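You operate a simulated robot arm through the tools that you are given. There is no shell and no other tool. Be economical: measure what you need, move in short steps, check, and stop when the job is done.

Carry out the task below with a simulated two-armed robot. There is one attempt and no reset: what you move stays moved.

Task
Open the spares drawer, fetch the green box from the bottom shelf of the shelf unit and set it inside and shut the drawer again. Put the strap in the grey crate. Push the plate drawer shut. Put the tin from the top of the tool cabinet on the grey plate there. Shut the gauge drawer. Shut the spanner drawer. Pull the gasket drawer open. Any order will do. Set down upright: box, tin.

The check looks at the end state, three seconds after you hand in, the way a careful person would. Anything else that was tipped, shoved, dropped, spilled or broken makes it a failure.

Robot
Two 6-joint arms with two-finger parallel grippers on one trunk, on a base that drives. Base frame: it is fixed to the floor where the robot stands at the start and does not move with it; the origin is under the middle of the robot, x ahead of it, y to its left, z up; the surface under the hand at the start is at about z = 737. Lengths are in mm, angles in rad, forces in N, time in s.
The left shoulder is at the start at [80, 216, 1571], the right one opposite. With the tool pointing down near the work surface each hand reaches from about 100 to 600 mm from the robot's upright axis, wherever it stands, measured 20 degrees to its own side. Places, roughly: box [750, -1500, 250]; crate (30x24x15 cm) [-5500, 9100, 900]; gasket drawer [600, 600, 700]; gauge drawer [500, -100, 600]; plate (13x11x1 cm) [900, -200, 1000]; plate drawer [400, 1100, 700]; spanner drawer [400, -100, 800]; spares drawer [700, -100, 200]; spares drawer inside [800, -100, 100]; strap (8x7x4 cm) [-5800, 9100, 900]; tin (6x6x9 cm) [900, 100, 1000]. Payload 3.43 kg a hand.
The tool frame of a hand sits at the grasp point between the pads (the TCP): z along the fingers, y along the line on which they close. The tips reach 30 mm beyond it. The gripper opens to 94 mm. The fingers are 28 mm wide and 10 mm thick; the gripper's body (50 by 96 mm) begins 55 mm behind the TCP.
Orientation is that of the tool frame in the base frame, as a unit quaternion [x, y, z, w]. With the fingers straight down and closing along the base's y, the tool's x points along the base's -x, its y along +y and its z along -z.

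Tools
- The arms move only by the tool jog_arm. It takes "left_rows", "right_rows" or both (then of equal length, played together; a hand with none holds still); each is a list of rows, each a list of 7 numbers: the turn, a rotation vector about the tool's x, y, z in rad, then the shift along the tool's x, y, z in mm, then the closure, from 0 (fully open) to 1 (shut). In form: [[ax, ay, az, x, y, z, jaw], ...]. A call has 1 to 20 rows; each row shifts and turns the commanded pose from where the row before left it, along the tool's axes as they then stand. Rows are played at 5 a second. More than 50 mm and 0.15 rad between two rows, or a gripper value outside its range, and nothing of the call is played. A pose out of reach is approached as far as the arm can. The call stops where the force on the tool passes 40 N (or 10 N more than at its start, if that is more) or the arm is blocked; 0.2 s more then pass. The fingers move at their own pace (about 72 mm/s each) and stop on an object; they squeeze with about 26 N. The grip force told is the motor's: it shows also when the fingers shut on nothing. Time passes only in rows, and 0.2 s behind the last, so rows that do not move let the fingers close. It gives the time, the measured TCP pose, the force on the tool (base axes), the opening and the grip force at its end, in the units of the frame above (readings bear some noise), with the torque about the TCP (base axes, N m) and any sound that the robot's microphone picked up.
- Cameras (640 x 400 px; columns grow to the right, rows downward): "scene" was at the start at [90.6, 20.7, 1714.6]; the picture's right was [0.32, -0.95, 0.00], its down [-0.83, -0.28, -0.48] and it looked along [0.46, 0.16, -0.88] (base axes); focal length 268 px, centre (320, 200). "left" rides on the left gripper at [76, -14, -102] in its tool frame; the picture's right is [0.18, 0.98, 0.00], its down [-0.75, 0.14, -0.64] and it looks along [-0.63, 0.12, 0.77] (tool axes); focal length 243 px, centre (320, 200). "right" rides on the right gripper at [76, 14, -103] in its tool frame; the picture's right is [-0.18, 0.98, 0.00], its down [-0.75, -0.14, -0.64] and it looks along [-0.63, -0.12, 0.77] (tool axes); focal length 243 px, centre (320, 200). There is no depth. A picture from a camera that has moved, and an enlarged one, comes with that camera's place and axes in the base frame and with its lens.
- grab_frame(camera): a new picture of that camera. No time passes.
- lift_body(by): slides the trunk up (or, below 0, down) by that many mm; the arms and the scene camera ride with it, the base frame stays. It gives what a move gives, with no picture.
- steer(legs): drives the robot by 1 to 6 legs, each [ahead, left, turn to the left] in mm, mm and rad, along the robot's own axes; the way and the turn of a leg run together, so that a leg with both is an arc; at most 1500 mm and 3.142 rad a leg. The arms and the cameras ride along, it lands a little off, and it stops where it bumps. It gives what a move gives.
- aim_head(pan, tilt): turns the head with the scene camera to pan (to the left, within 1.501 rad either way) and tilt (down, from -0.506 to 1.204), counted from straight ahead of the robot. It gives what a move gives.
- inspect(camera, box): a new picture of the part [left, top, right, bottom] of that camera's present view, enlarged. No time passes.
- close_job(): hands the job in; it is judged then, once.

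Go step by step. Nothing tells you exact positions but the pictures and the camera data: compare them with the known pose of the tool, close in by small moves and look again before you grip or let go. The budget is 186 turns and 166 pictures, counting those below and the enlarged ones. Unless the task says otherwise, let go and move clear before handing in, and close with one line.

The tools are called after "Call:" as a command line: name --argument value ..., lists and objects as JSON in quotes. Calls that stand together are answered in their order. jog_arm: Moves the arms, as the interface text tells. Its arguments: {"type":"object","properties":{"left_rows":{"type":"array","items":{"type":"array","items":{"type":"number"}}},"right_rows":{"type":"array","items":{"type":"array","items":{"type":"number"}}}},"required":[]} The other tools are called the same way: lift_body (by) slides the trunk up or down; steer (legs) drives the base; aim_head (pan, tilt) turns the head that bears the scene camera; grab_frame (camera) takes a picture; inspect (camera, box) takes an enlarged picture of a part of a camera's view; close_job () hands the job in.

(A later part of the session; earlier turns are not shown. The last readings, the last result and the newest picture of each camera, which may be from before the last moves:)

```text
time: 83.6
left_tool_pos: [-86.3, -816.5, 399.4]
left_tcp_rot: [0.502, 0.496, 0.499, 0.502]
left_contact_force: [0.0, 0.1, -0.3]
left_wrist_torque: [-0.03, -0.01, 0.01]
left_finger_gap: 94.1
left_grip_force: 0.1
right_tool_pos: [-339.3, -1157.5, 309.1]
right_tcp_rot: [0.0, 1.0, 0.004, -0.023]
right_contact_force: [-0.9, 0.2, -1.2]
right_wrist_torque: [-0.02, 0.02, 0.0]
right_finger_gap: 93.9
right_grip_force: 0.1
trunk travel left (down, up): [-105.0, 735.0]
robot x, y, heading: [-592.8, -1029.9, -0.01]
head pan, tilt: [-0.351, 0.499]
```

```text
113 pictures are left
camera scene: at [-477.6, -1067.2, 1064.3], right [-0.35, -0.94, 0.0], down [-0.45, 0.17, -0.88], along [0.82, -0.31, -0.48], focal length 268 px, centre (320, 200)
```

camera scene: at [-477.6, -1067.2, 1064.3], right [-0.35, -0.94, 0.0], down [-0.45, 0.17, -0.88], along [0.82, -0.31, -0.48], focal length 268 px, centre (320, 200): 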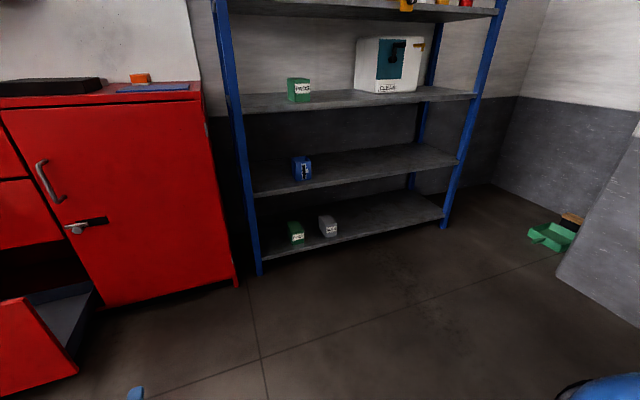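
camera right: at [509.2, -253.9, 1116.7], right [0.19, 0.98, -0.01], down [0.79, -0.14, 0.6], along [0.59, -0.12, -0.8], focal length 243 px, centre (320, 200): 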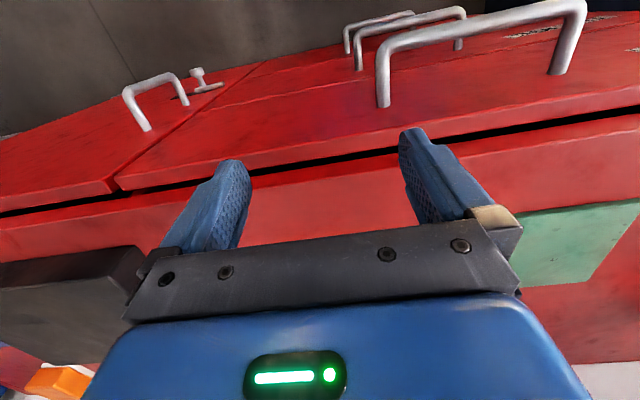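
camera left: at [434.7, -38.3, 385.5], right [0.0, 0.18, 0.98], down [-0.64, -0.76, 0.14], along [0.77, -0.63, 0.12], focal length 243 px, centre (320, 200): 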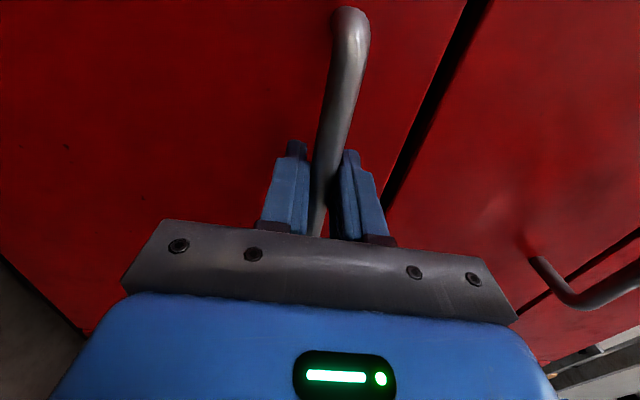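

Green box sits near the front edge of the bottom shelf at about (760,−1390), shelf board z≈76, next board z≈426. I tuck the left hand back, raise the trunk, extend and tilt the right hand, then drive nearer.

Call:
lift_body --by 250

Call:
jog_arm --left_rows '[[0, 0, 0, 0, 0, -40, 0], [0, 0, 0, 0, 0, -40, 0], [0, 0, 0, 0, 0, -40, 0], [0, 0, 0, 0, 0, -40, 0], [0, 0, 0, 0, 0, -30, 0], [0, 0, 0, 0, 0, 0, 0], [0, 0, 0, 0, 0, 0, 0], [0, 0, 0, 0, 0, 0, 0], [0, 0, 0, 0, 0, 0, 0], [0, 0, 0, 0, 0, 0, 0]]' --right_rows '[[0, 0, 0, -45, 0, 0, 0], [0, 0, 0, -45, 0, 0, 0], [0, 0, 0, -45, -20, 0, 0], [0, 0, 0, -45, -20, 0, 0], [0, 0, 0, -45, -20, 0, 0], [0, 0, 0, -45, -20, 0, 0], [0, -0.125, 0, 0, 0, 0, 0], [0, -0.125, 0, 0, 0, 0, 0], [0, -0.125, 0, 0, 0, 0, 0], [0, -0.07, 0, 0, 0, 0, 0]]'

Call:
steer --legs '[[0, -150, 0.01], [500, 0, 0]]'

Call:
aim_head --pan -0.35 --tilt 0.9

Call:
grab_frame --camera "scene"

Call:
grab_frame --camera "right"

```text
time: 86.2
left_tool_pos: [-86.9, -815.5, 648.7]
left_tcp_rot: [0.503, 0.497, 0.498, 0.503]
left_contact_force: [0.1, 0.1, -0.3]
left_wrist_torque: [0.03, 0.02, -0.03]
left_finger_gap: 94.1
left_grip_force: 0.1
right_tool_pos: [-339.8, -1157.1, 558.0]
right_tcp_rot: [0.001, 1.0, 0.005, -0.024]
right_contact_force: [0.3, -0.4, 0.0]
right_wrist_torque: [0.0, 0.03, 0.02]
right_finger_gap: 93.8
right_grip_force: 0.0
trunk travel left (down, up): [-355.0, 485.0]
robot x, y, heading: [-590.5, -1034.8, -0.013]
head pan, tilt: [-0.351, 0.499]
```

```text
time: 88.3
left_tool_pos: [-268.2, -819.7, 662.7]
left_tcp_rot: [0.503, 0.496, 0.498, 0.503]
left_contact_force: [0.6, 0.1, 0.0]
left_wrist_torque: [-0.01, -0.04, 0.0]
left_finger_gap: 94.1
left_grip_force: 0.3
left hand out of reach, approached as far as the arm can: row 2, 3
right_tool_pos: [-70.4, -1237.7, 539.1]
right_tcp_rot: [0.002, 0.98, 0.004, 0.199]
right_contact_force: [0.3, -0.3, 0.2]
right_wrist_torque: [0.06, -0.03, 0.0]
right_finger_gap: 94.2
right_grip_force: 0.0
right hand out of reach, approached as far as the arm can: row 1
trunk travel left (down, up): [-355.0, 485.0]
robot x, y, heading: [-592.8, -1030.9, -0.013]
head pan, tilt: [-0.351, 0.499]
```

```text
time: 92.3
left_tool_pos: [239.0, -966.0, 662.4]
left_tcp_rot: [0.5, 0.5, 0.501, 0.499]
left_contact_force: [0.2, -1.0, 0.7]
left_wrist_torque: [0.01, 0.01, 0.01]
left_finger_gap: 93.9
left_grip_force: 0.1
right_tool_pos: [441.2, -1381.1, 538.9]
right_tcp_rot: [-0.005, 0.98, 0.005, 0.196]
right_contact_force: [-0.3, -0.2, -1.0]
right_wrist_torque: [0.0, 0.02, -0.02]
right_finger_gap: 94.0
right_grip_force: 0.1
trunk travel left (down, up): [-355.0, 485.0]
robot x, y, heading: [-84.7, -1184.6, 0.001]
head pan, tilt: [-0.351, 0.499]
```

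```text
time: 93.2
left_tool_pos: [238.2, -967.0, 661.0]
left_tcp_rot: [0.499, 0.499, 0.502, 0.5]
left_contact_force: [0.2, -0.4, -0.1]
left_wrist_torque: [0.01, 0.01, 0.02]
left_finger_gap: 93.9
left_grip_force: 0.0
right_tool_pos: [440.7, -1381.0, 538.1]
right_tcp_rot: [-0.005, 0.98, 0.005, 0.198]
right_contact_force: [1.1, 0.6, -0.9]
right_wrist_torque: [0.01, 0.02, -0.02]
right_finger_gap: 94.1
right_grip_force: 0.1
trunk travel left (down, up): [-355.0, 485.0]
robot x, y, heading: [-77.5, -1184.2, 0.002]
head pan, tilt: [-0.351, 0.901]
```

```text
112 pictures are left
camera scene: at [17.5, -1210.7, 1280.5], right [-0.34, -0.94, 0.0], down [-0.74, 0.27, -0.62], along [0.58, -0.21, -0.78], focal length 268 px, centre (320, 200)
```

scene: 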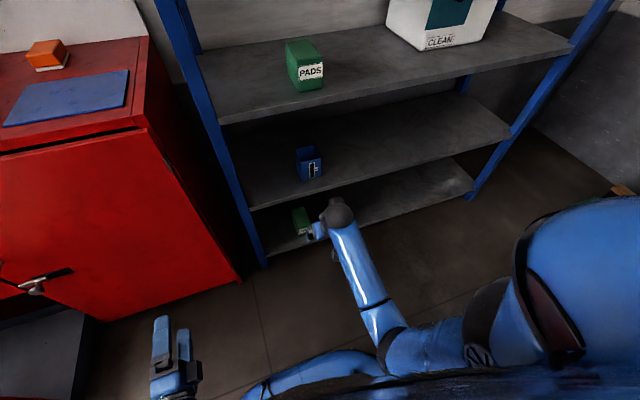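

```text
111 pictures are left
camera right: at [329.8, -1369.7, 603.6], right [0.16, 0.98, 0.08], down [0.45, -0.14, 0.88], along [0.88, -0.11, -0.46], focal length 243 px, centre (320, 200)
```

right: 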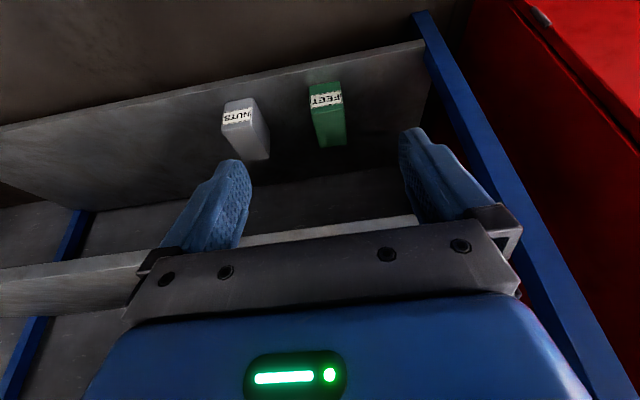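

The box ("FEET", green) lines up with the right hand. I lower the trunk and take closer views.

Call:
lift_body --by -320

Call:
grab_frame --camera "right"

Call:
grab_frame --camera "scene"

```text
time: 96.3
left_tool_pos: [238.5, -966.3, 341.7]
left_tcp_rot: [0.5, 0.499, 0.501, 0.5]
left_contact_force: [0.2, 1.3, 0.8]
left_wrist_torque: [0.0, -0.01, 0.0]
left_finger_gap: 94.0
left_grip_force: 0.0
right_tool_pos: [441.2, -1381.3, 217.7]
right_tcp_rot: [-0.004, 0.98, 0.005, 0.197]
right_contact_force: [0.6, -0.1, 0.0]
right_wrist_torque: [0.0, 0.04, 0.01]
right_finger_gap: 93.9
right_grip_force: 0.2
trunk travel left (down, up): [-35.0, 805.0]
robot x, y, heading: [-79.5, -1186.9, 0.003]
head pan, tilt: [-0.351, 0.901]
```

```text
110 pictures are left
camera right: at [329.8, -1369.7, 283.7], right [0.16, 0.98, 0.08], down [0.45, -0.14, 0.88], along [0.88, -0.11, -0.46], focal length 243 px, centre (320, 200)
```

right: 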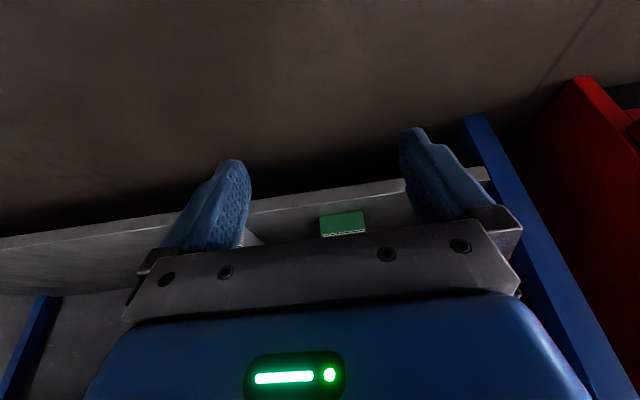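

```text
109 pictures are left
camera scene: at [17.5, -1210.8, 960.5], right [-0.34, -0.94, 0.0], down [-0.74, 0.27, -0.62], along [0.58, -0.21, -0.78], focal length 268 px, centre (320, 200)
```

scene: 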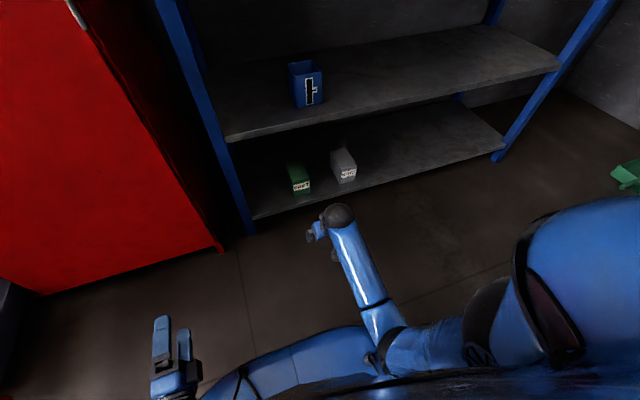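

Triangulation: box front base at x≈700, y≈−1380, shelf z≈121, width ≈77 mm. I zoom in to get its height and depth.

Call:
inspect --camera "scene" --box '[260, 140, 380, 215]'

Call:
inspect --camera "right" --box '[230, 170, 430, 260]'

```text
5.33 times, centred on (320, 178) of scene
camera zoom: at [17.5, -1210.8, 960.5], right [-0.34, -0.94, 0.0], down [-0.74, 0.27, -0.62], along [0.58, -0.21, -0.78], focal length 1428 px, centre (320, 320)
```

zoom: 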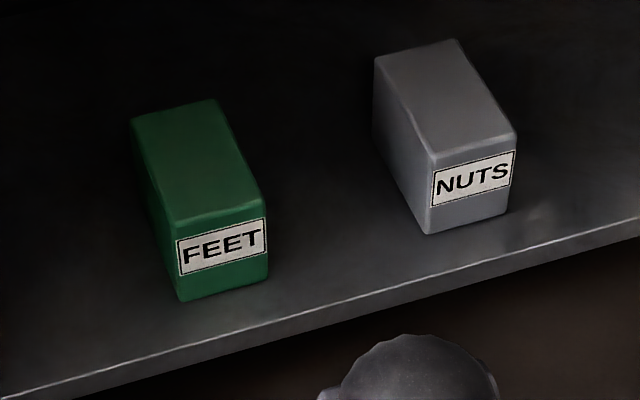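

```text
3.20 times, centred on (330, 215) of right
camera zoom: at [329.8, -1369.7, 283.7], right [0.16, 0.98, 0.08], down [0.45, -0.14, 0.88], along [0.88, -0.11, -0.46], focal length 776 px, centre (288, 152)
```

zoom: 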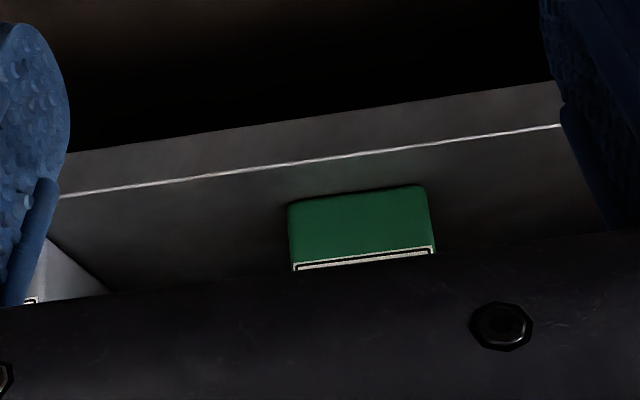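

The box is about 71 wide, 110 deep, 91 tall, centred at (749,−1378), base z≈121, with ~260 mm free above. I set tilt and height, then drive nearer.

Call:
jog_arm --right_rows '[[0, -0.1, 0, 0, 0, 0, 0], [0, 0, 0, 12, 3, 22, 0]]'

Call:
steer --legs '[[180, 0, -0.003]]'

Call:
grab_frame --camera "right"

Call:
grab_frame --camera "scene"

```text
time: 97.0
left_tool_pos: [238.8, -966.4, 341.7]
left_tcp_rot: [0.499, 0.499, 0.501, 0.5]
left_contact_force: [0.3, 0.0, 0.2]
left_wrist_torque: [0.01, 0.0, 0.01]
left_finger_gap: 94.1
left_grip_force: 0.0
right_tool_pos: [440.8, -1378.9, 193.1]
right_tcp_rot: [-0.003, 0.969, 0.005, 0.246]
right_contact_force: [0.2, 1.0, -0.2]
right_wrist_torque: [0.02, 0.0, 0.01]
right_finger_gap: 94.1
right_grip_force: 0.0
trunk travel left (down, up): [-35.0, 805.0]
robot x, y, heading: [-80.8, -1182.9, -0.002]
head pan, tilt: [-0.351, 0.901]
```

```text
time: 98.5
left_tool_pos: [418.8, -967.3, 342.6]
left_tcp_rot: [0.5, 0.499, 0.501, 0.501]
left_contact_force: [0.8, 0.7, -0.5]
left_wrist_torque: [-0.02, 0.0, 0.02]
left_finger_gap: 94.0
left_grip_force: 0.2
right_tool_pos: [618.4, -1381.4, 192.6]
right_tcp_rot: [-0.003, 0.969, 0.004, 0.246]
right_contact_force: [-0.2, -0.3, -0.6]
right_wrist_torque: [0.0, 0.0, 0.0]
right_finger_gap: 93.9
right_grip_force: 0.1
trunk travel left (down, up): [-35.0, 805.0]
robot x, y, heading: [92.8, -1184.8, 0.001]
head pan, tilt: [-0.351, 0.901]
```

```text
106 pictures are left
camera right: at [502.0, -1369.4, 247.7], right [0.16, 0.98, 0.1], down [0.36, -0.15, 0.92], along [0.92, -0.11, -0.37], focal length 243 px, centre (320, 200)
```

right: 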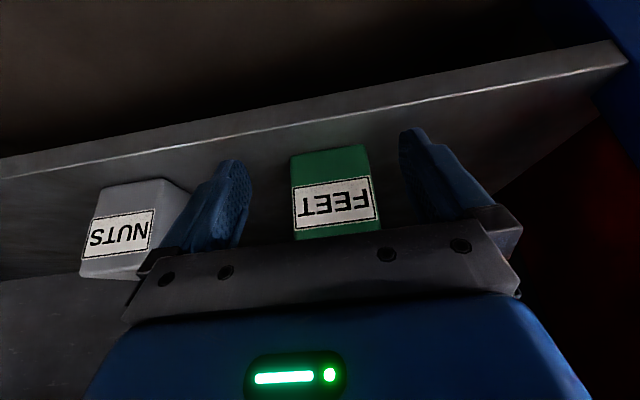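

```text
105 pictures are left
camera scene: at [196.4, -1211.6, 960.4], right [-0.35, -0.94, 0.0], down [-0.74, 0.27, -0.62], along [0.58, -0.22, -0.78], focal length 268 px, centre (320, 200)
```

scene: 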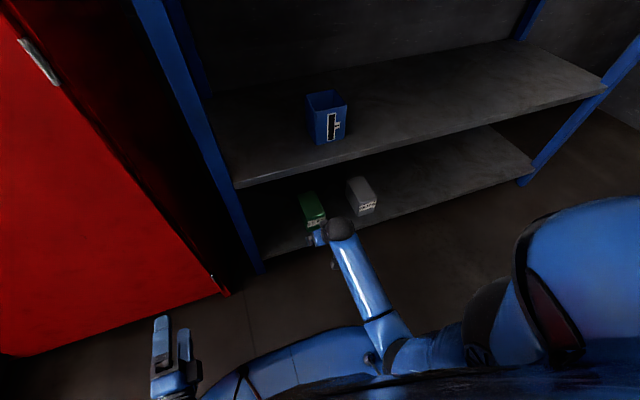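

Well aligned (centre y≈−1380). I slide the fingers around the box.

Call:
jog_arm --right_rows '[[0, 0, 0, -27.5, 0.3, 15.8, 0], [0, 0, 0, -27.5, 0.3, 15.8, 0], [0, 0, 0, -27.5, 0.2, 15.8, 0], [0, 0, 0, -27.5, 0, 15.8, 0]]'

Call:
grab_frame --camera "right"

```text
time: 99.5
left_tool_pos: [418.1, -968.6, 342.8]
left_tcp_rot: [0.5, 0.499, 0.5, 0.501]
left_contact_force: [0.0, -0.9, 0.4]
left_wrist_torque: [0.02, 0.01, -0.04]
left_finger_gap: 94.0
left_grip_force: 0.1
right_tool_pos: [744.5, -1380.0, 190.6]
right_tcp_rot: [-0.002, 0.97, 0.005, 0.245]
right_contact_force: [0.0, 0.3, 0.1]
right_wrist_torque: [0.0, 0.01, 0.0]
right_finger_gap: 94.1
right_grip_force: 0.0
trunk travel left (down, up): [-35.0, 805.0]
robot x, y, heading: [96.1, -1187.7, -0.002]
head pan, tilt: [-0.351, 0.901]
```

```text
104 pictures are left
camera right: at [628.4, -1368.1, 245.0], right [0.16, 0.98, 0.1], down [0.36, -0.15, 0.92], along [0.92, -0.11, -0.37], focal length 243 px, centre (320, 200)
```

right: 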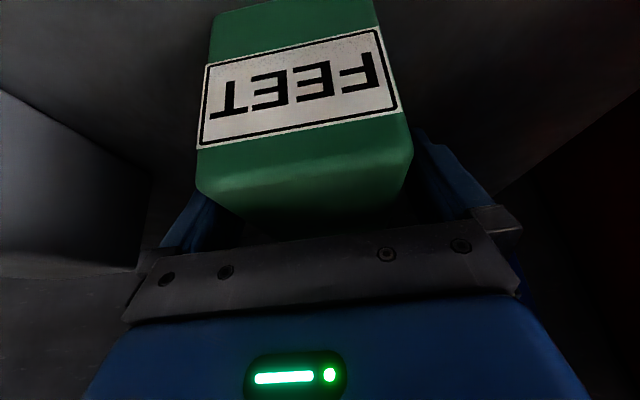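

Fingers straddle the box without contact. Close and lift.

Call:
jog_arm --right_rows '[[0, 0, 0, 0, 0, 0, 1], [0, 0, 0, 0, 0, 0, 1], [0, 0, 0, 0, 0, 0, 1], [0, 0, 0, 0, 0, 0, 1], [0, 0, 0, -10, 0, -18, 1], [0, 0, 0, -10, 0, -18, 1]]'

Call:
grab_frame --camera "right"

```text
time: 100.8
left_tool_pos: [418.2, -967.7, 341.2]
left_tcp_rot: [0.501, 0.498, 0.5, 0.5]
left_contact_force: [0.9, -0.7, 0.1]
left_wrist_torque: [-0.03, -0.01, -0.04]
left_finger_gap: 94.0
left_grip_force: 0.1
right_tool_pos: [745.2, -1379.5, 232.5]
right_tcp_rot: [-0.002, 0.969, 0.004, 0.246]
right_contact_force: [0.5, 0.1, -3.8]
right_wrist_torque: [0.0, 0.01, -0.02]
right_finger_gap: 76.5
right_grip_force: 25.9
trunk travel left (down, up): [-35.0, 805.0]
robot x, y, heading: [95.0, -1188.1, -0.005]
head pan, tilt: [-0.351, 0.901]
```

```text
103 pictures are left
camera right: at [628.6, -1367.3, 286.2], right [0.16, 0.98, 0.1], down [0.36, -0.15, 0.92], along [0.92, -0.11, -0.37], focal length 243 px, centre (320, 200)
```

right: 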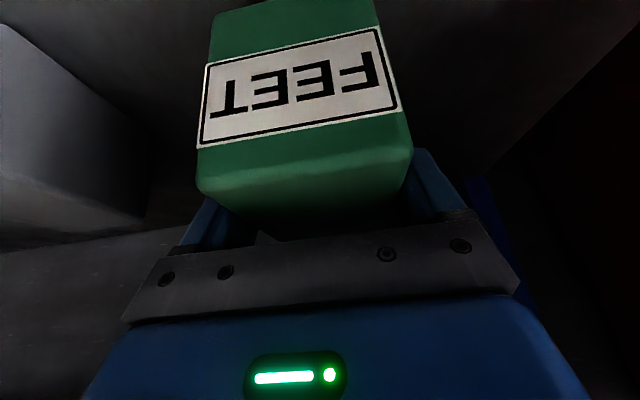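

Held (76.5 mm). I back well clear of the shelf, raise the trunk, then drive left to the open spares drawer.

Call:
steer --legs '[[-650, 0, 0.005]]'

Call:
lift_body --by 400

Call:
steer --legs '[[0, 1210, 0]]'

Call:
aim_head --pan -0.2 --tilt 0.8

Call:
grab_frame --camera "scene"

Call:
grab_frame --camera "right"

```text
time: 104.4
left_tool_pos: [-227.2, -965.8, 342.8]
left_tcp_rot: [0.5, 0.5, 0.501, 0.5]
left_contact_force: [-0.2, 0.5, 0.7]
left_wrist_torque: [-0.02, 0.04, 0.0]
left_finger_gap: 94.3
left_grip_force: 0.0
right_tool_pos: [101.3, -1375.4, 231.2]
right_tcp_rot: [-0.004, 0.969, 0.004, 0.246]
right_contact_force: [-0.3, -0.4, -3.5]
right_wrist_torque: [0.04, 0.01, -0.02]
right_finger_gap: 76.2
right_grip_force: 25.9
trunk travel left (down, up): [-35.0, 805.0]
robot x, y, heading: [-551.2, -1185.1, -0.001]
head pan, tilt: [-0.351, 0.901]
```

```text
time: 108.3
left_tool_pos: [-226.2, -965.8, 742.1]
left_tcp_rot: [0.499, 0.5, 0.501, 0.5]
left_contact_force: [-0.1, 0.0, 0.5]
left_wrist_torque: [-0.01, -0.03, -0.01]
left_finger_gap: 94.0
left_grip_force: 0.1
right_tool_pos: [102.3, -1374.0, 630.8]
right_tcp_rot: [-0.004, 0.969, 0.006, 0.246]
right_contact_force: [0.0, 0.5, -3.3]
right_wrist_torque: [-0.01, 0.03, -0.04]
right_finger_gap: 76.5
right_grip_force: 26.0
trunk travel left (down, up): [-435.0, 405.0]
robot x, y, heading: [-547.9, -1182.7, -0.001]
head pan, tilt: [-0.351, 0.901]
```

```text
time: 114.3
left_tool_pos: [-226.5, 234.3, 741.5]
left_tcp_rot: [0.499, 0.5, 0.502, 0.499]
left_contact_force: [-0.5, 0.3, 0.4]
left_wrist_torque: [-0.01, 0.02, -0.02]
left_finger_gap: 93.9
left_grip_force: 0.0
right_tool_pos: [101.5, -177.5, 632.2]
right_tcp_rot: [-0.004, 0.969, 0.004, 0.245]
right_contact_force: [0.1, 0.2, -4.1]
right_wrist_torque: [0.02, -0.01, 0.01]
right_finger_gap: 76.2
right_grip_force: 26.3
trunk travel left (down, up): [-435.0, 405.0]
robot x, y, heading: [-546.9, 14.2, -0.001]
head pan, tilt: [-0.351, 0.901]
```

```text
time: 115.0
left_tool_pos: [-226.0, 233.3, 743.5]
left_tcp_rot: [0.5, 0.499, 0.502, 0.499]
left_contact_force: [-0.3, 0.8, 0.3]
left_wrist_torque: [0.01, 0.02, 0.0]
left_finger_gap: 93.9
left_grip_force: 0.1
right_tool_pos: [101.9, -176.2, 631.4]
right_tcp_rot: [-0.003, 0.969, 0.005, 0.245]
right_contact_force: [0.4, -0.2, -2.6]
right_wrist_torque: [-0.01, 0.0, 0.01]
right_finger_gap: 76.1
right_grip_force: 26.4
trunk travel left (down, up): [-435.0, 405.0]
robot x, y, heading: [-546.2, 17.3, -0.002]
head pan, tilt: [-0.201, 0.799]
```

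```text
102 pictures are left
camera scene: at [-439.6, -1.6, 1368.3], right [-0.2, -0.98, 0.0], down [-0.7, 0.14, -0.7], along [0.68, -0.14, -0.72], focal length 268 px, centre (320, 200)
```

scene: 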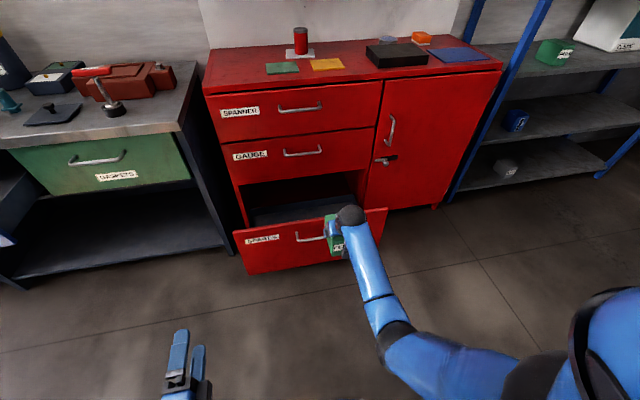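

```text
101 pictures are left
camera right: at [-15.2, -165.6, 685.8], right [0.15, 0.98, 0.1], down [0.36, -0.15, 0.92], along [0.92, -0.11, -0.37], focal length 243 px, centre (320, 200)
```

right: 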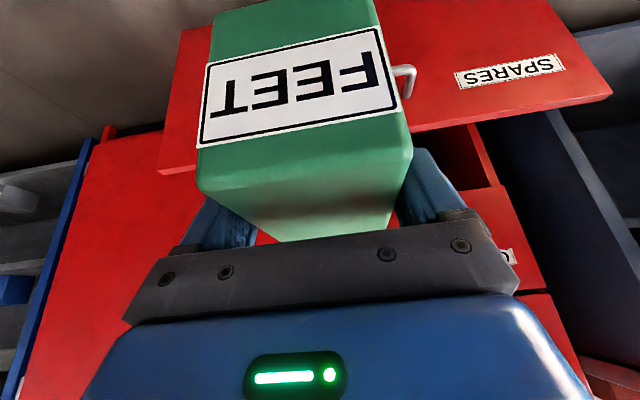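

Ready over to the left. I drive forward so the box hangs above the open drawer.

Call:
steer --legs '[[348, 0, 0]]'

Call:
aim_head --pan -0.2 --tilt 1.15

Call:
grab_frame --camera "scene"

Call:
grab_frame --camera "right"

```text
time: 117.3
left_tool_pos: [119.7, 235.2, 741.2]
left_tcp_rot: [0.497, 0.502, 0.503, 0.497]
left_contact_force: [-0.5, 0.2, 0.7]
left_wrist_torque: [-0.01, -0.01, 0.01]
left_finger_gap: 94.1
left_grip_force: 0.0
right_tool_pos: [449.8, -170.2, 632.4]
right_tcp_rot: [-0.008, 0.969, 0.006, 0.246]
right_contact_force: [-0.6, 0.5, -3.1]
right_wrist_torque: [0.02, 0.02, 0.01]
right_finger_gap: 76.0
right_grip_force: 26.3
trunk travel left (down, up): [-435.0, 405.0]
robot x, y, heading: [-203.3, 14.2, 0.004]
head pan, tilt: [-0.201, 0.799]
```

```text
time: 118.1
left_tool_pos: [119.1, 236.9, 741.5]
left_tcp_rot: [0.497, 0.502, 0.503, 0.498]
left_contact_force: [-0.1, 0.6, -0.6]
left_wrist_torque: [0.01, -0.05, 0.0]
left_finger_gap: 94.1
left_grip_force: 0.0
right_tool_pos: [450.6, -171.0, 631.5]
right_tcp_rot: [-0.007, 0.969, 0.006, 0.245]
right_contact_force: [-0.2, -0.1, -3.8]
right_wrist_torque: [-0.01, 0.04, 0.02]
right_finger_gap: 76.1
right_grip_force: 26.2
trunk travel left (down, up): [-435.0, 405.0]
robot x, y, heading: [-202.7, 16.9, 0.006]
head pan, tilt: [-0.201, 1.15]
```

```text
100 pictures are left
camera scene: at [-113.2, 4.5, 1343.5], right [-0.19, -0.98, 0.0], down [-0.9, 0.18, -0.41], along [0.4, -0.08, -0.91], focal length 268 px, centre (320, 200)
```

scene: 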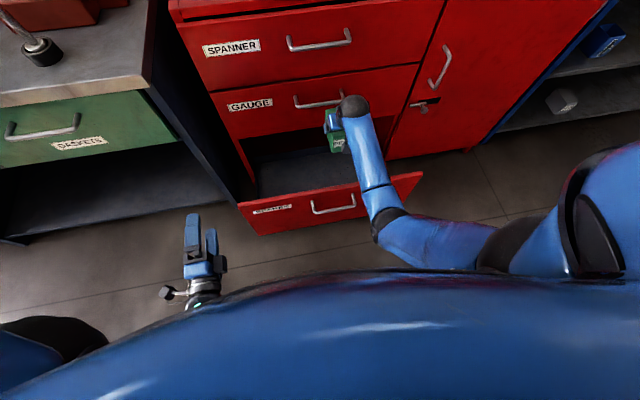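

```text
99 pictures are left
camera right: at [333.3, -160.0, 685.9], right [0.14, 0.98, 0.1], down [0.36, -0.14, 0.92], along [0.92, -0.1, -0.37], focal length 243 px, centre (320, 200)
```

right: 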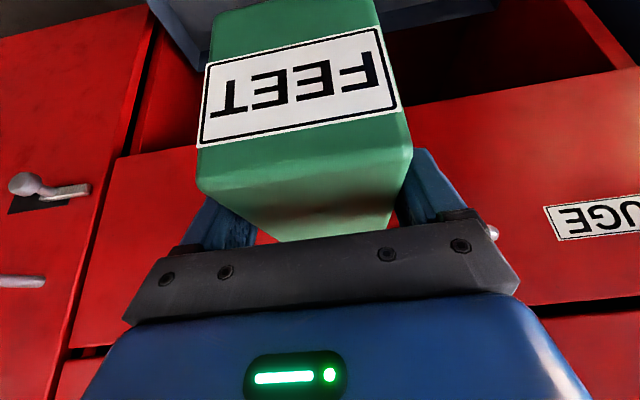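

I check the drawer interior for anything in the way.

Call:
inspect --camera "scene" --box '[220, 100, 440, 240]'

```text
2.86 times, centred on (330, 170) of scene
camera zoom: at [-113.2, 4.5, 1343.5], right [-0.19, -0.98, 0.0], down [-0.9, 0.18, -0.41], along [0.4, -0.08, -0.91], focal length 765 px, centre (291, 286)
```

zoom: 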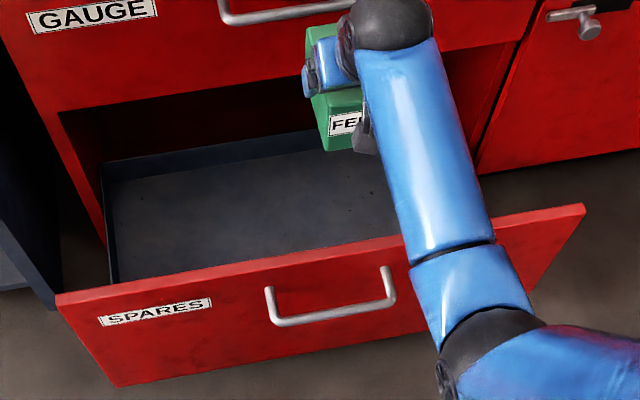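

The drawer is deep (front panel from z≈95 to 475), so reaching over the front with this tilt would foul the panel; from its low right side the way is free. I will stand beside the drawer facing +y. First I back away, shift the box outward and turn.

Call:
steer --legs '[[-450, 0, -0.006], [0, -1100, 0]]'

Call:
jog_arm --right_rows '[[0, 0, 0, 0, -36, 0, 1], [0, 0, 0, 0, -36, 0, 1], [0, 0, 0, 0, -36, 0, 1]]'

Call:
steer --legs '[[0, 0, 1.571]]'

Call:
aim_head --pan -0.7 --tilt 0.8

Call:
grab_frame --camera "scene"

```text
time: 126.1
left_tool_pos: [-308.7, -874.4, 741.4]
left_tcp_rot: [0.492, 0.506, 0.508, 0.493]
left_contact_force: [-0.6, -0.3, 0.2]
left_wrist_torque: [0.0, 0.03, 0.03]
left_finger_gap: 94.2
left_grip_force: 0.1
right_tool_pos: [30.7, -1275.9, 632.1]
right_tcp_rot: [-0.018, 0.969, 0.008, 0.245]
right_contact_force: [1.0, 0.4, -3.6]
right_wrist_torque: [0.01, 0.0, 0.0]
right_finger_gap: 76.3
right_grip_force: 26.3
trunk travel left (down, up): [-435.0, 405.0]
robot x, y, heading: [-627.3, -1098.2, 0.028]
head pan, tilt: [-0.201, 1.15]
```

```text
time: 126.9
left_tool_pos: [-307.5, -873.5, 742.1]
left_tcp_rot: [0.493, 0.507, 0.509, 0.491]
left_contact_force: [0.4, -0.2, 0.2]
left_wrist_torque: [0.0, 0.0, 0.01]
left_finger_gap: 93.8
left_grip_force: 0.1
right_tool_pos: [36.0, -1383.8, 628.8]
right_tcp_rot: [-0.018, 0.969, 0.009, 0.246]
right_contact_force: [1.3, 0.3, -3.3]
right_wrist_torque: [-0.01, 0.0, -0.07]
right_finger_gap: 76.2
right_grip_force: 25.7
trunk travel left (down, up): [-435.0, 405.0]
robot x, y, heading: [-623.4, -1099.5, 0.023]
head pan, tilt: [-0.201, 1.15]
```

```text
time: 131.1
left_tool_pos: [-848.0, -785.4, 741.7]
left_tcp_rot: [-0.008, 0.706, 0.708, -0.008]
left_contact_force: [-0.3, -0.4, -0.4]
left_wrist_torque: [-0.03, -0.01, -0.02]
left_finger_gap: 93.9
left_grip_force: 0.1
right_tool_pos: [-335.6, -442.8, 629.8]
right_tcp_rot: [0.695, -0.676, -0.179, -0.168]
right_contact_force: [-0.2, 0.0, -4.4]
right_wrist_torque: [-0.03, -0.02, 0.02]
right_finger_gap: 76.4
right_grip_force: 26.4
trunk travel left (down, up): [-435.0, 405.0]
robot x, y, heading: [-621.2, -1100.3, 1.587]
head pan, tilt: [-0.201, 1.15]
```

```text
time: 132.1
left_tool_pos: [-847.4, -783.9, 742.4]
left_tcp_rot: [-0.007, 0.706, 0.708, -0.01]
left_contact_force: [0.4, -0.1, 0.5]
left_wrist_torque: [0.0, 0.01, -0.02]
left_finger_gap: 94.1
left_grip_force: 0.1
right_tool_pos: [-336.7, -444.2, 631.0]
right_tcp_rot: [0.695, -0.676, -0.179, -0.169]
right_contact_force: [-0.5, 0.0, -3.4]
right_wrist_torque: [0.0, -0.03, -0.02]
right_finger_gap: 76.2
right_grip_force: 25.5
trunk travel left (down, up): [-435.0, 405.0]
robot x, y, heading: [-622.6, -1096.9, 1.587]
head pan, tilt: [-0.7, 0.799]
```

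```text
97 pictures are left
camera scene: at [-574.7, -1008.2, 1368.2], right [0.78, -0.63, 0.0], down [-0.45, -0.56, -0.7], along [0.44, 0.54, -0.72], focal length 268 px, centre (320, 200)
```

scene: 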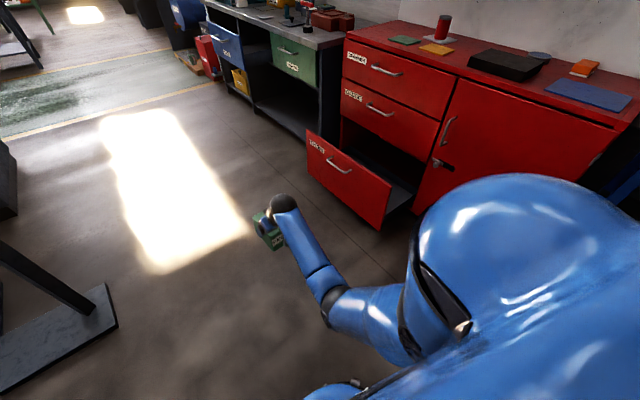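

I square up and strafe right until the box is over the drawer's line x≈455.

Call:
steer --legs '[[0, 0, -0.016], [0, -600, 0]]'

Call:
grab_frame --camera "scene"

```text
time: 135.8
left_tool_pos: [-247.4, -778.4, 741.7]
left_tcp_rot: [-0.002, 0.706, 0.708, -0.004]
left_contact_force: [0.4, -0.9, -0.2]
left_wrist_torque: [0.0, 0.01, 0.02]
left_finger_gap: 93.9
left_grip_force: 0.1
right_tool_pos: [270.9, -445.9, 630.9]
right_tcp_rot: [0.69, -0.681, -0.178, -0.168]
right_contact_force: [-0.7, -0.2, -2.9]
right_wrist_torque: [-0.02, 0.01, 0.02]
right_finger_gap: 76.1
right_grip_force: 25.4
trunk travel left (down, up): [-435.0, 405.0]
robot x, y, heading: [-29.7, -1102.1, 1.571]
head pan, tilt: [-0.7, 0.799]
```

```text
96 pictures are left
camera scene: at [23.2, -1006.9, 1368.3], right [0.77, -0.64, 0.0], down [-0.46, -0.55, -0.7], along [0.45, 0.53, -0.72], focal length 268 px, centre (320, 200)
```

scene: 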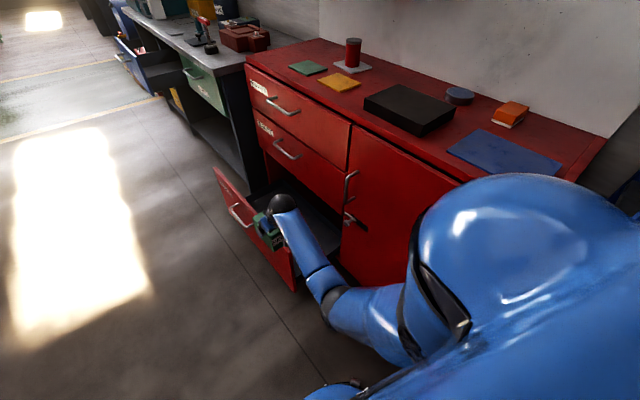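

Call:
steer --legs '[[0, -180, 0], [100, 0, 0]]'

Call:
aim_head --pan -0.4 --tilt 0.95

Call:
grab_frame --camera "scene"

Call:
grab_frame --camera "right"

```text
time: 138.0
left_tool_pos: [-68.4, -679.0, 742.1]
left_tcp_rot: [-0.002, 0.707, 0.707, -0.004]
left_contact_force: [0.0, 0.0, 1.0]
left_wrist_torque: [0.01, -0.02, 0.0]
left_finger_gap: 93.9
left_grip_force: 0.0
right_tool_pos: [446.3, -344.2, 630.3]
right_tcp_rot: [0.692, -0.679, -0.179, -0.169]
right_contact_force: [0.3, 0.1, -2.7]
right_wrist_torque: [-0.01, 0.01, -0.03]
right_finger_gap: 76.4
right_grip_force: 25.7
trunk travel left (down, up): [-435.0, 405.0]
robot x, y, heading: [153.6, -1002.0, 1.575]
head pan, tilt: [-0.7, 0.799]
```

```text
time: 138.8
left_tool_pos: [-68.6, -679.9, 742.3]
left_tcp_rot: [-0.003, 0.707, 0.707, -0.004]
left_contact_force: [0.4, -0.2, -0.1]
left_wrist_torque: [-0.01, 0.0, -0.03]
left_finger_gap: 94.0
left_grip_force: 0.1
right_tool_pos: [447.4, -346.1, 629.5]
right_tcp_rot: [0.691, -0.68, -0.178, -0.169]
right_contact_force: [0.8, 0.6, -3.7]
right_wrist_torque: [-0.04, 0.01, 0.04]
right_finger_gap: 76.1
right_grip_force: 25.8
trunk travel left (down, up): [-435.0, 405.0]
robot x, y, heading: [150.5, -1000.1, 1.58]
head pan, tilt: [-0.4, 0.949]
```

```text
95 pictures are left
camera scene: at [178.1, -902.1, 1356.8], right [0.92, -0.38, 0.0], down [-0.31, -0.75, -0.58], along [0.22, 0.54, -0.81], focal length 268 px, centre (320, 200)
```

scene: 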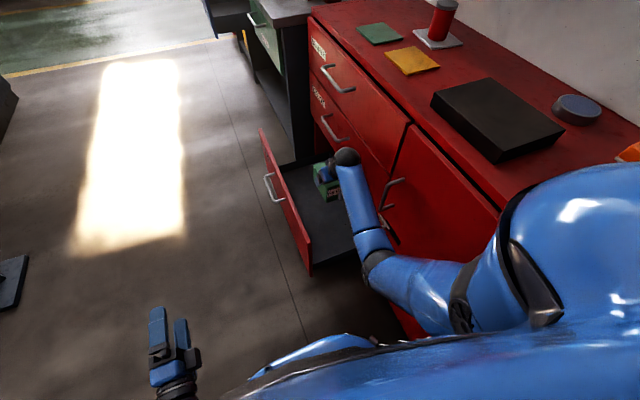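

```text
94 pictures are left
camera right: at [434.5, -462.5, 683.7], right [-0.98, 0.14, 0.1], down [0.14, 0.36, 0.92], along [0.1, 0.92, -0.38], focal length 243 px, centre (320, 200)
```

right: 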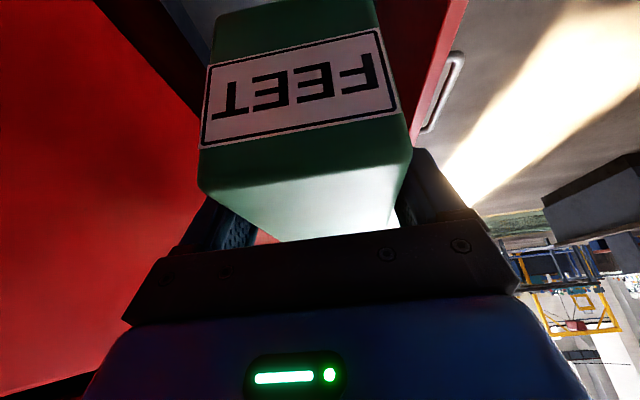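

Clearances look good. I lower the box into the drawer, first 330 mm.

Call:
lift_body --by -330

Call:
grab_frame --camera "scene"

Call:
grab_frame --camera "right"

```text
time: 142.1
left_tool_pos: [-68.3, -680.4, 411.7]
left_tcp_rot: [-0.003, 0.706, 0.708, -0.004]
left_contact_force: [0.3, 0.7, 0.1]
left_wrist_torque: [-0.02, 0.02, -0.02]
left_finger_gap: 94.0
left_grip_force: 0.0
right_tool_pos: [446.6, -346.2, 299.2]
right_tcp_rot: [0.691, -0.68, -0.178, -0.169]
right_contact_force: [-0.1, -0.2, -3.1]
right_wrist_torque: [-0.05, 0.0, -0.01]
right_finger_gap: 76.1
right_grip_force: 25.4
trunk travel left (down, up): [-105.0, 735.0]
robot x, y, heading: [153.4, -999.4, 1.579]
head pan, tilt: [-0.4, 0.949]
```

```text
93 pictures are left
camera scene: at [177.9, -902.1, 1026.8], right [0.92, -0.38, 0.0], down [-0.31, -0.75, -0.58], along [0.22, 0.54, -0.81], focal length 268 px, centre (320, 200)
```

scene: 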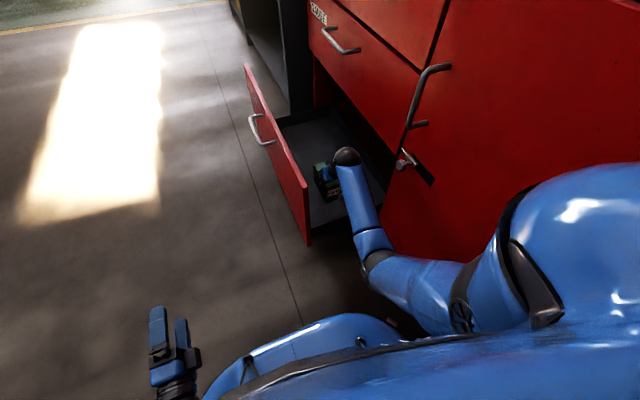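

```text
92 pictures are left
camera right: at [434.4, -462.6, 353.7], right [-0.98, 0.14, 0.1], down [0.14, 0.36, 0.92], along [0.1, 0.92, -0.38], focal length 243 px, centre (320, 200)
```

right: 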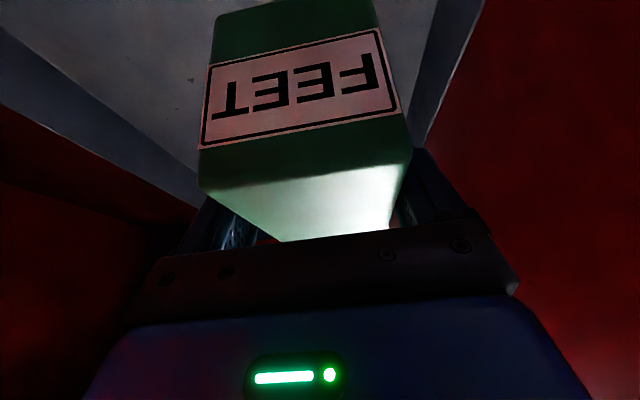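

Box fits between front panel and cabinet. I move 70 mm further in so the hand also clears the drawer's side wall.

Call:
steer --legs '[[70, 0, -0.008]]'

Call:
lift_body --by -80

Call:
grab_frame --camera "right"

Call:
inspect --camera "scene" --box '[230, 60, 460, 280]'

```text
time: 143.1
left_tool_pos: [-66.5, -608.7, 412.1]
left_tcp_rot: [0.001, 0.707, 0.707, -0.001]
left_contact_force: [0.7, 0.0, -0.2]
left_wrist_torque: [-0.05, -0.02, -0.03]
left_finger_gap: 94.0
left_grip_force: 0.0
right_tool_pos: [452.5, -278.7, 298.2]
right_tcp_rot: [0.689, -0.682, -0.177, -0.168]
right_contact_force: [-0.3, -0.4, -3.6]
right_wrist_torque: [-0.01, 0.03, -0.01]
right_finger_gap: 76.2
right_grip_force: 26.3
trunk travel left (down, up): [-105.0, 735.0]
robot x, y, heading: [148.5, -924.8, 1.569]
head pan, tilt: [-0.4, 0.949]
```

```text
time: 144.3
left_tool_pos: [-66.8, -608.8, 331.4]
left_tcp_rot: [0.0, 0.707, 0.707, -0.001]
left_contact_force: [-0.5, 0.3, -0.1]
left_wrist_torque: [-0.03, 0.0, 0.01]
left_finger_gap: 94.2
left_grip_force: 0.1
right_tool_pos: [452.0, -278.0, 219.8]
right_tcp_rot: [0.688, -0.683, -0.178, -0.17]
right_contact_force: [0.1, -0.4, -2.9]
right_wrist_torque: [-0.02, -0.01, -0.01]
right_finger_gap: 76.4
right_grip_force: 26.0
trunk travel left (down, up): [-25.0, 815.0]
robot x, y, heading: [155.0, -928.6, 1.57]
head pan, tilt: [-0.4, 0.949]
```

```text
91 pictures are left
camera right: at [438.1, -395.2, 273.7], right [-0.98, 0.15, 0.1], down [0.15, 0.36, 0.92], along [0.11, 0.92, -0.38], focal length 243 px, centre (320, 200)
```

right: 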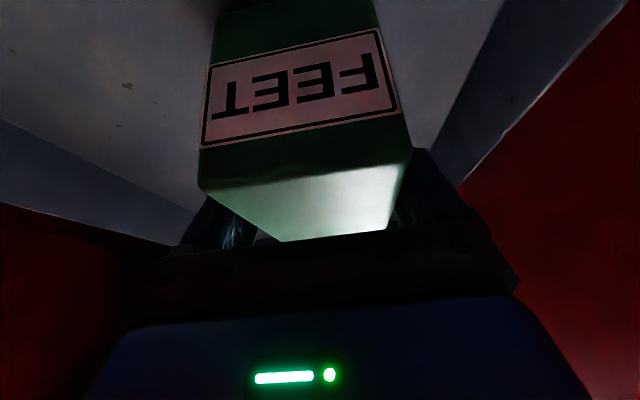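

```text
1.82 times, centred on (345, 170) of scene
camera zoom: at [178.4, -832.8, 946.8], right [0.92, -0.39, 0.0], down [-0.32, -0.75, -0.58], along [0.23, 0.54, -0.81], focal length 487 px, centre (274, 254)
```

zoom: 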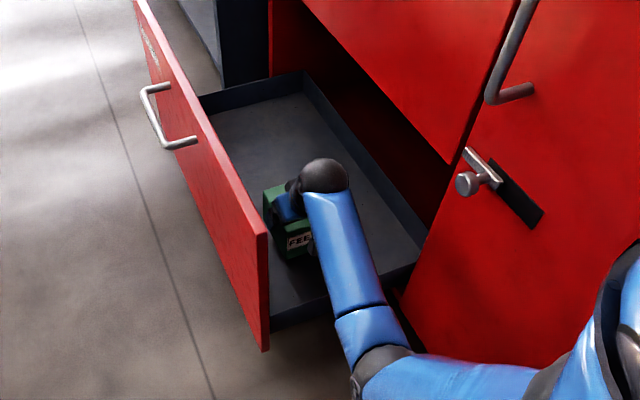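

The box hangs just above the drawer floor. I lower it in small steps until contact.

Call:
jog_arm --right_rows '[[0, 0, 0, 1.4, 0, 2.6, 1], [0, 0, 0, 1.4, 0, 2.6, 1], [0, 0, 0, 1.4, 0, 2.6, 1], [0, 0, 0, 1.4, 0, 2.6, 1], [0, 0, 0, 0, 0, 0, 1]]'

Call:
inspect --camera "right" --box '[160, 0, 480, 200]'

```text
time: 145.5
left_tool_pos: [-66.0, -608.1, 331.9]
left_tcp_rot: [0.0, 0.707, 0.707, 0.0]
left_contact_force: [0.5, -0.2, 0.5]
left_wrist_torque: [0.01, 0.0, -0.02]
left_finger_gap: 94.2
left_grip_force: 0.1
right_tool_pos: [451.3, -278.8, 206.8]
right_tcp_rot: [0.688, -0.683, -0.177, -0.169]
right_contact_force: [0.1, 0.0, -3.2]
right_wrist_torque: [-0.02, -0.02, 0.0]
right_finger_gap: 76.0
right_grip_force: 26.2
trunk travel left (down, up): [-25.0, 815.0]
robot x, y, heading: [151.4, -928.8, 1.571]
head pan, tilt: [-0.4, 0.949]
```

```text
2.00 times, centred on (320, 100) of right
camera zoom: at [438.0, -395.4, 261.6], right [-0.98, 0.15, 0.1], down [0.15, 0.36, 0.92], along [0.11, 0.92, -0.38], focal length 485 px, centre (320, 400)
```

zoom: 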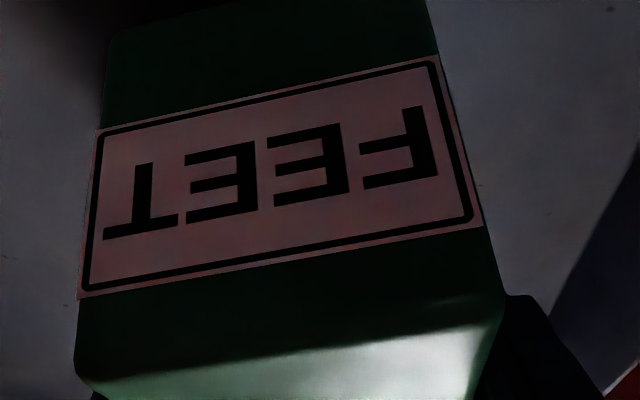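

Call:
jog_arm --right_rows '[[0, 0, 0, 1.4, 0, 2.6, 1], [0, 0, 0, 1.4, 0, 2.6, 1], [0, 0, 0, 1.4, 0, 2.6, 1], [0, 0, 0, 0, 0, 0, 1]]'

Call:
jog_arm --right_rows '[[0, 0, 0, 1.4, 0, 2.6, 1], [0, 0, 0, 1.4, 0, 2.6, 1], [0, 0, 0, 0, 0, 0, 1]]'

Call:
jog_arm --right_rows '[[0, 0, 0, 1.0, 0, 1.8, 1], [0, 0, 0, 1.0, 0, 1.8, 1], [0, 0, 0, 0, 0, 0, 1]]'

```text
time: 146.5
left_tool_pos: [-65.7, -609.3, 331.7]
left_tcp_rot: [0.001, 0.707, 0.708, -0.001]
left_contact_force: [0.0, -0.6, 0.5]
left_wrist_torque: [0.0, 0.02, 0.0]
left_finger_gap: 94.2
left_grip_force: 0.0
right_tool_pos: [452.8, -278.3, 198.7]
right_tcp_rot: [0.688, -0.683, -0.178, -0.169]
right_contact_force: [0.7, -0.1, -2.6]
right_wrist_torque: [-0.03, 0.01, 0.0]
right_finger_gap: 76.3
right_grip_force: 26.5
trunk travel left (down, up): [-25.0, 815.0]
robot x, y, heading: [150.1, -932.1, 1.576]
head pan, tilt: [-0.4, 0.949]
```

```text
time: 147.3
left_tool_pos: [-66.1, -608.7, 332.2]
left_tcp_rot: [0.0, 0.707, 0.707, -0.001]
left_contact_force: [-0.8, -0.2, 0.0]
left_wrist_torque: [-0.01, 0.04, -0.01]
left_finger_gap: 94.1
left_grip_force: 0.0
right_tool_pos: [451.5, -278.3, 192.1]
right_tcp_rot: [0.688, -0.682, -0.177, -0.17]
right_contact_force: [-0.1, 0.1, -3.2]
right_wrist_torque: [-0.02, -0.04, -0.03]
right_finger_gap: 76.3
right_grip_force: 26.2
trunk travel left (down, up): [-25.0, 815.0]
robot x, y, heading: [148.0, -928.2, 1.571]
head pan, tilt: [-0.4, 0.949]
```

```text
time: 148.1
left_tool_pos: [-66.3, -610.1, 331.7]
left_tcp_rot: [0.001, 0.707, 0.707, -0.001]
left_contact_force: [-0.5, 0.8, -0.5]
left_wrist_torque: [-0.01, 0.0, 0.0]
left_finger_gap: 93.8
left_grip_force: 0.1
right_tool_pos: [450.9, -278.3, 189.0]
right_tcp_rot: [0.687, -0.684, -0.176, -0.17]
right_contact_force: [0.4, -1.0, -1.5]
right_wrist_torque: [0.06, -0.11, -0.02]
right_finger_gap: 76.3
right_grip_force: 25.9
trunk travel left (down, up): [-25.0, 815.0]
robot x, y, heading: [147.8, -927.5, 1.571]
head pan, tilt: [-0.4, 0.949]
```

First hint of contact; a little more.

Call:
jog_arm --right_rows '[[0, 0, 0, 0.7, 0, 1.3, 1], [0, 0, 0, 0, 0, 0, 1]]'

Call:
jog_arm --right_rows '[[0, 0, 0, 0.7, 0, 1.3, 1], [0, 0, 0, 0, 0, 0, 1]]'

```text
time: 148.7
left_tool_pos: [-65.5, -609.2, 333.0]
left_tcp_rot: [0.0, 0.706, 0.708, -0.001]
left_contact_force: [0.6, 0.6, -0.1]
left_wrist_torque: [-0.02, 0.0, 0.02]
left_finger_gap: 94.1
left_grip_force: 0.0
right_tool_pos: [452.0, -278.5, 188.6]
right_tcp_rot: [0.688, -0.682, -0.178, -0.17]
right_contact_force: [-0.1, -2.0, 4.0]
right_wrist_torque: [0.39, -0.2, -0.02]
right_finger_gap: 76.3
right_grip_force: 26.1
trunk travel left (down, up): [-25.0, 815.0]
robot x, y, heading: [151.6, -932.2, 1.571]
head pan, tilt: [-0.4, 0.949]
```

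```text
time: 149.3
left_tool_pos: [-66.8, -609.4, 332.5]
left_tcp_rot: [0.0, 0.706, 0.708, -0.001]
left_contact_force: [-0.1, 0.1, -0.3]
left_wrist_torque: [0.0, 0.0, 0.02]
left_finger_gap: 94.1
left_grip_force: 0.0
right_tool_pos: [450.6, -277.9, 188.1]
right_tcp_rot: [0.688, -0.683, -0.177, -0.172]
right_contact_force: [-0.4, -3.7, 12.5]
right_wrist_torque: [0.26, -0.51, -0.06]
right_finger_gap: 76.4
right_grip_force: 25.7
trunk travel left (down, up): [-25.0, 815.0]
robot x, y, heading: [157.8, -929.5, 1.568]
head pan, tilt: [-0.4, 0.949]
```

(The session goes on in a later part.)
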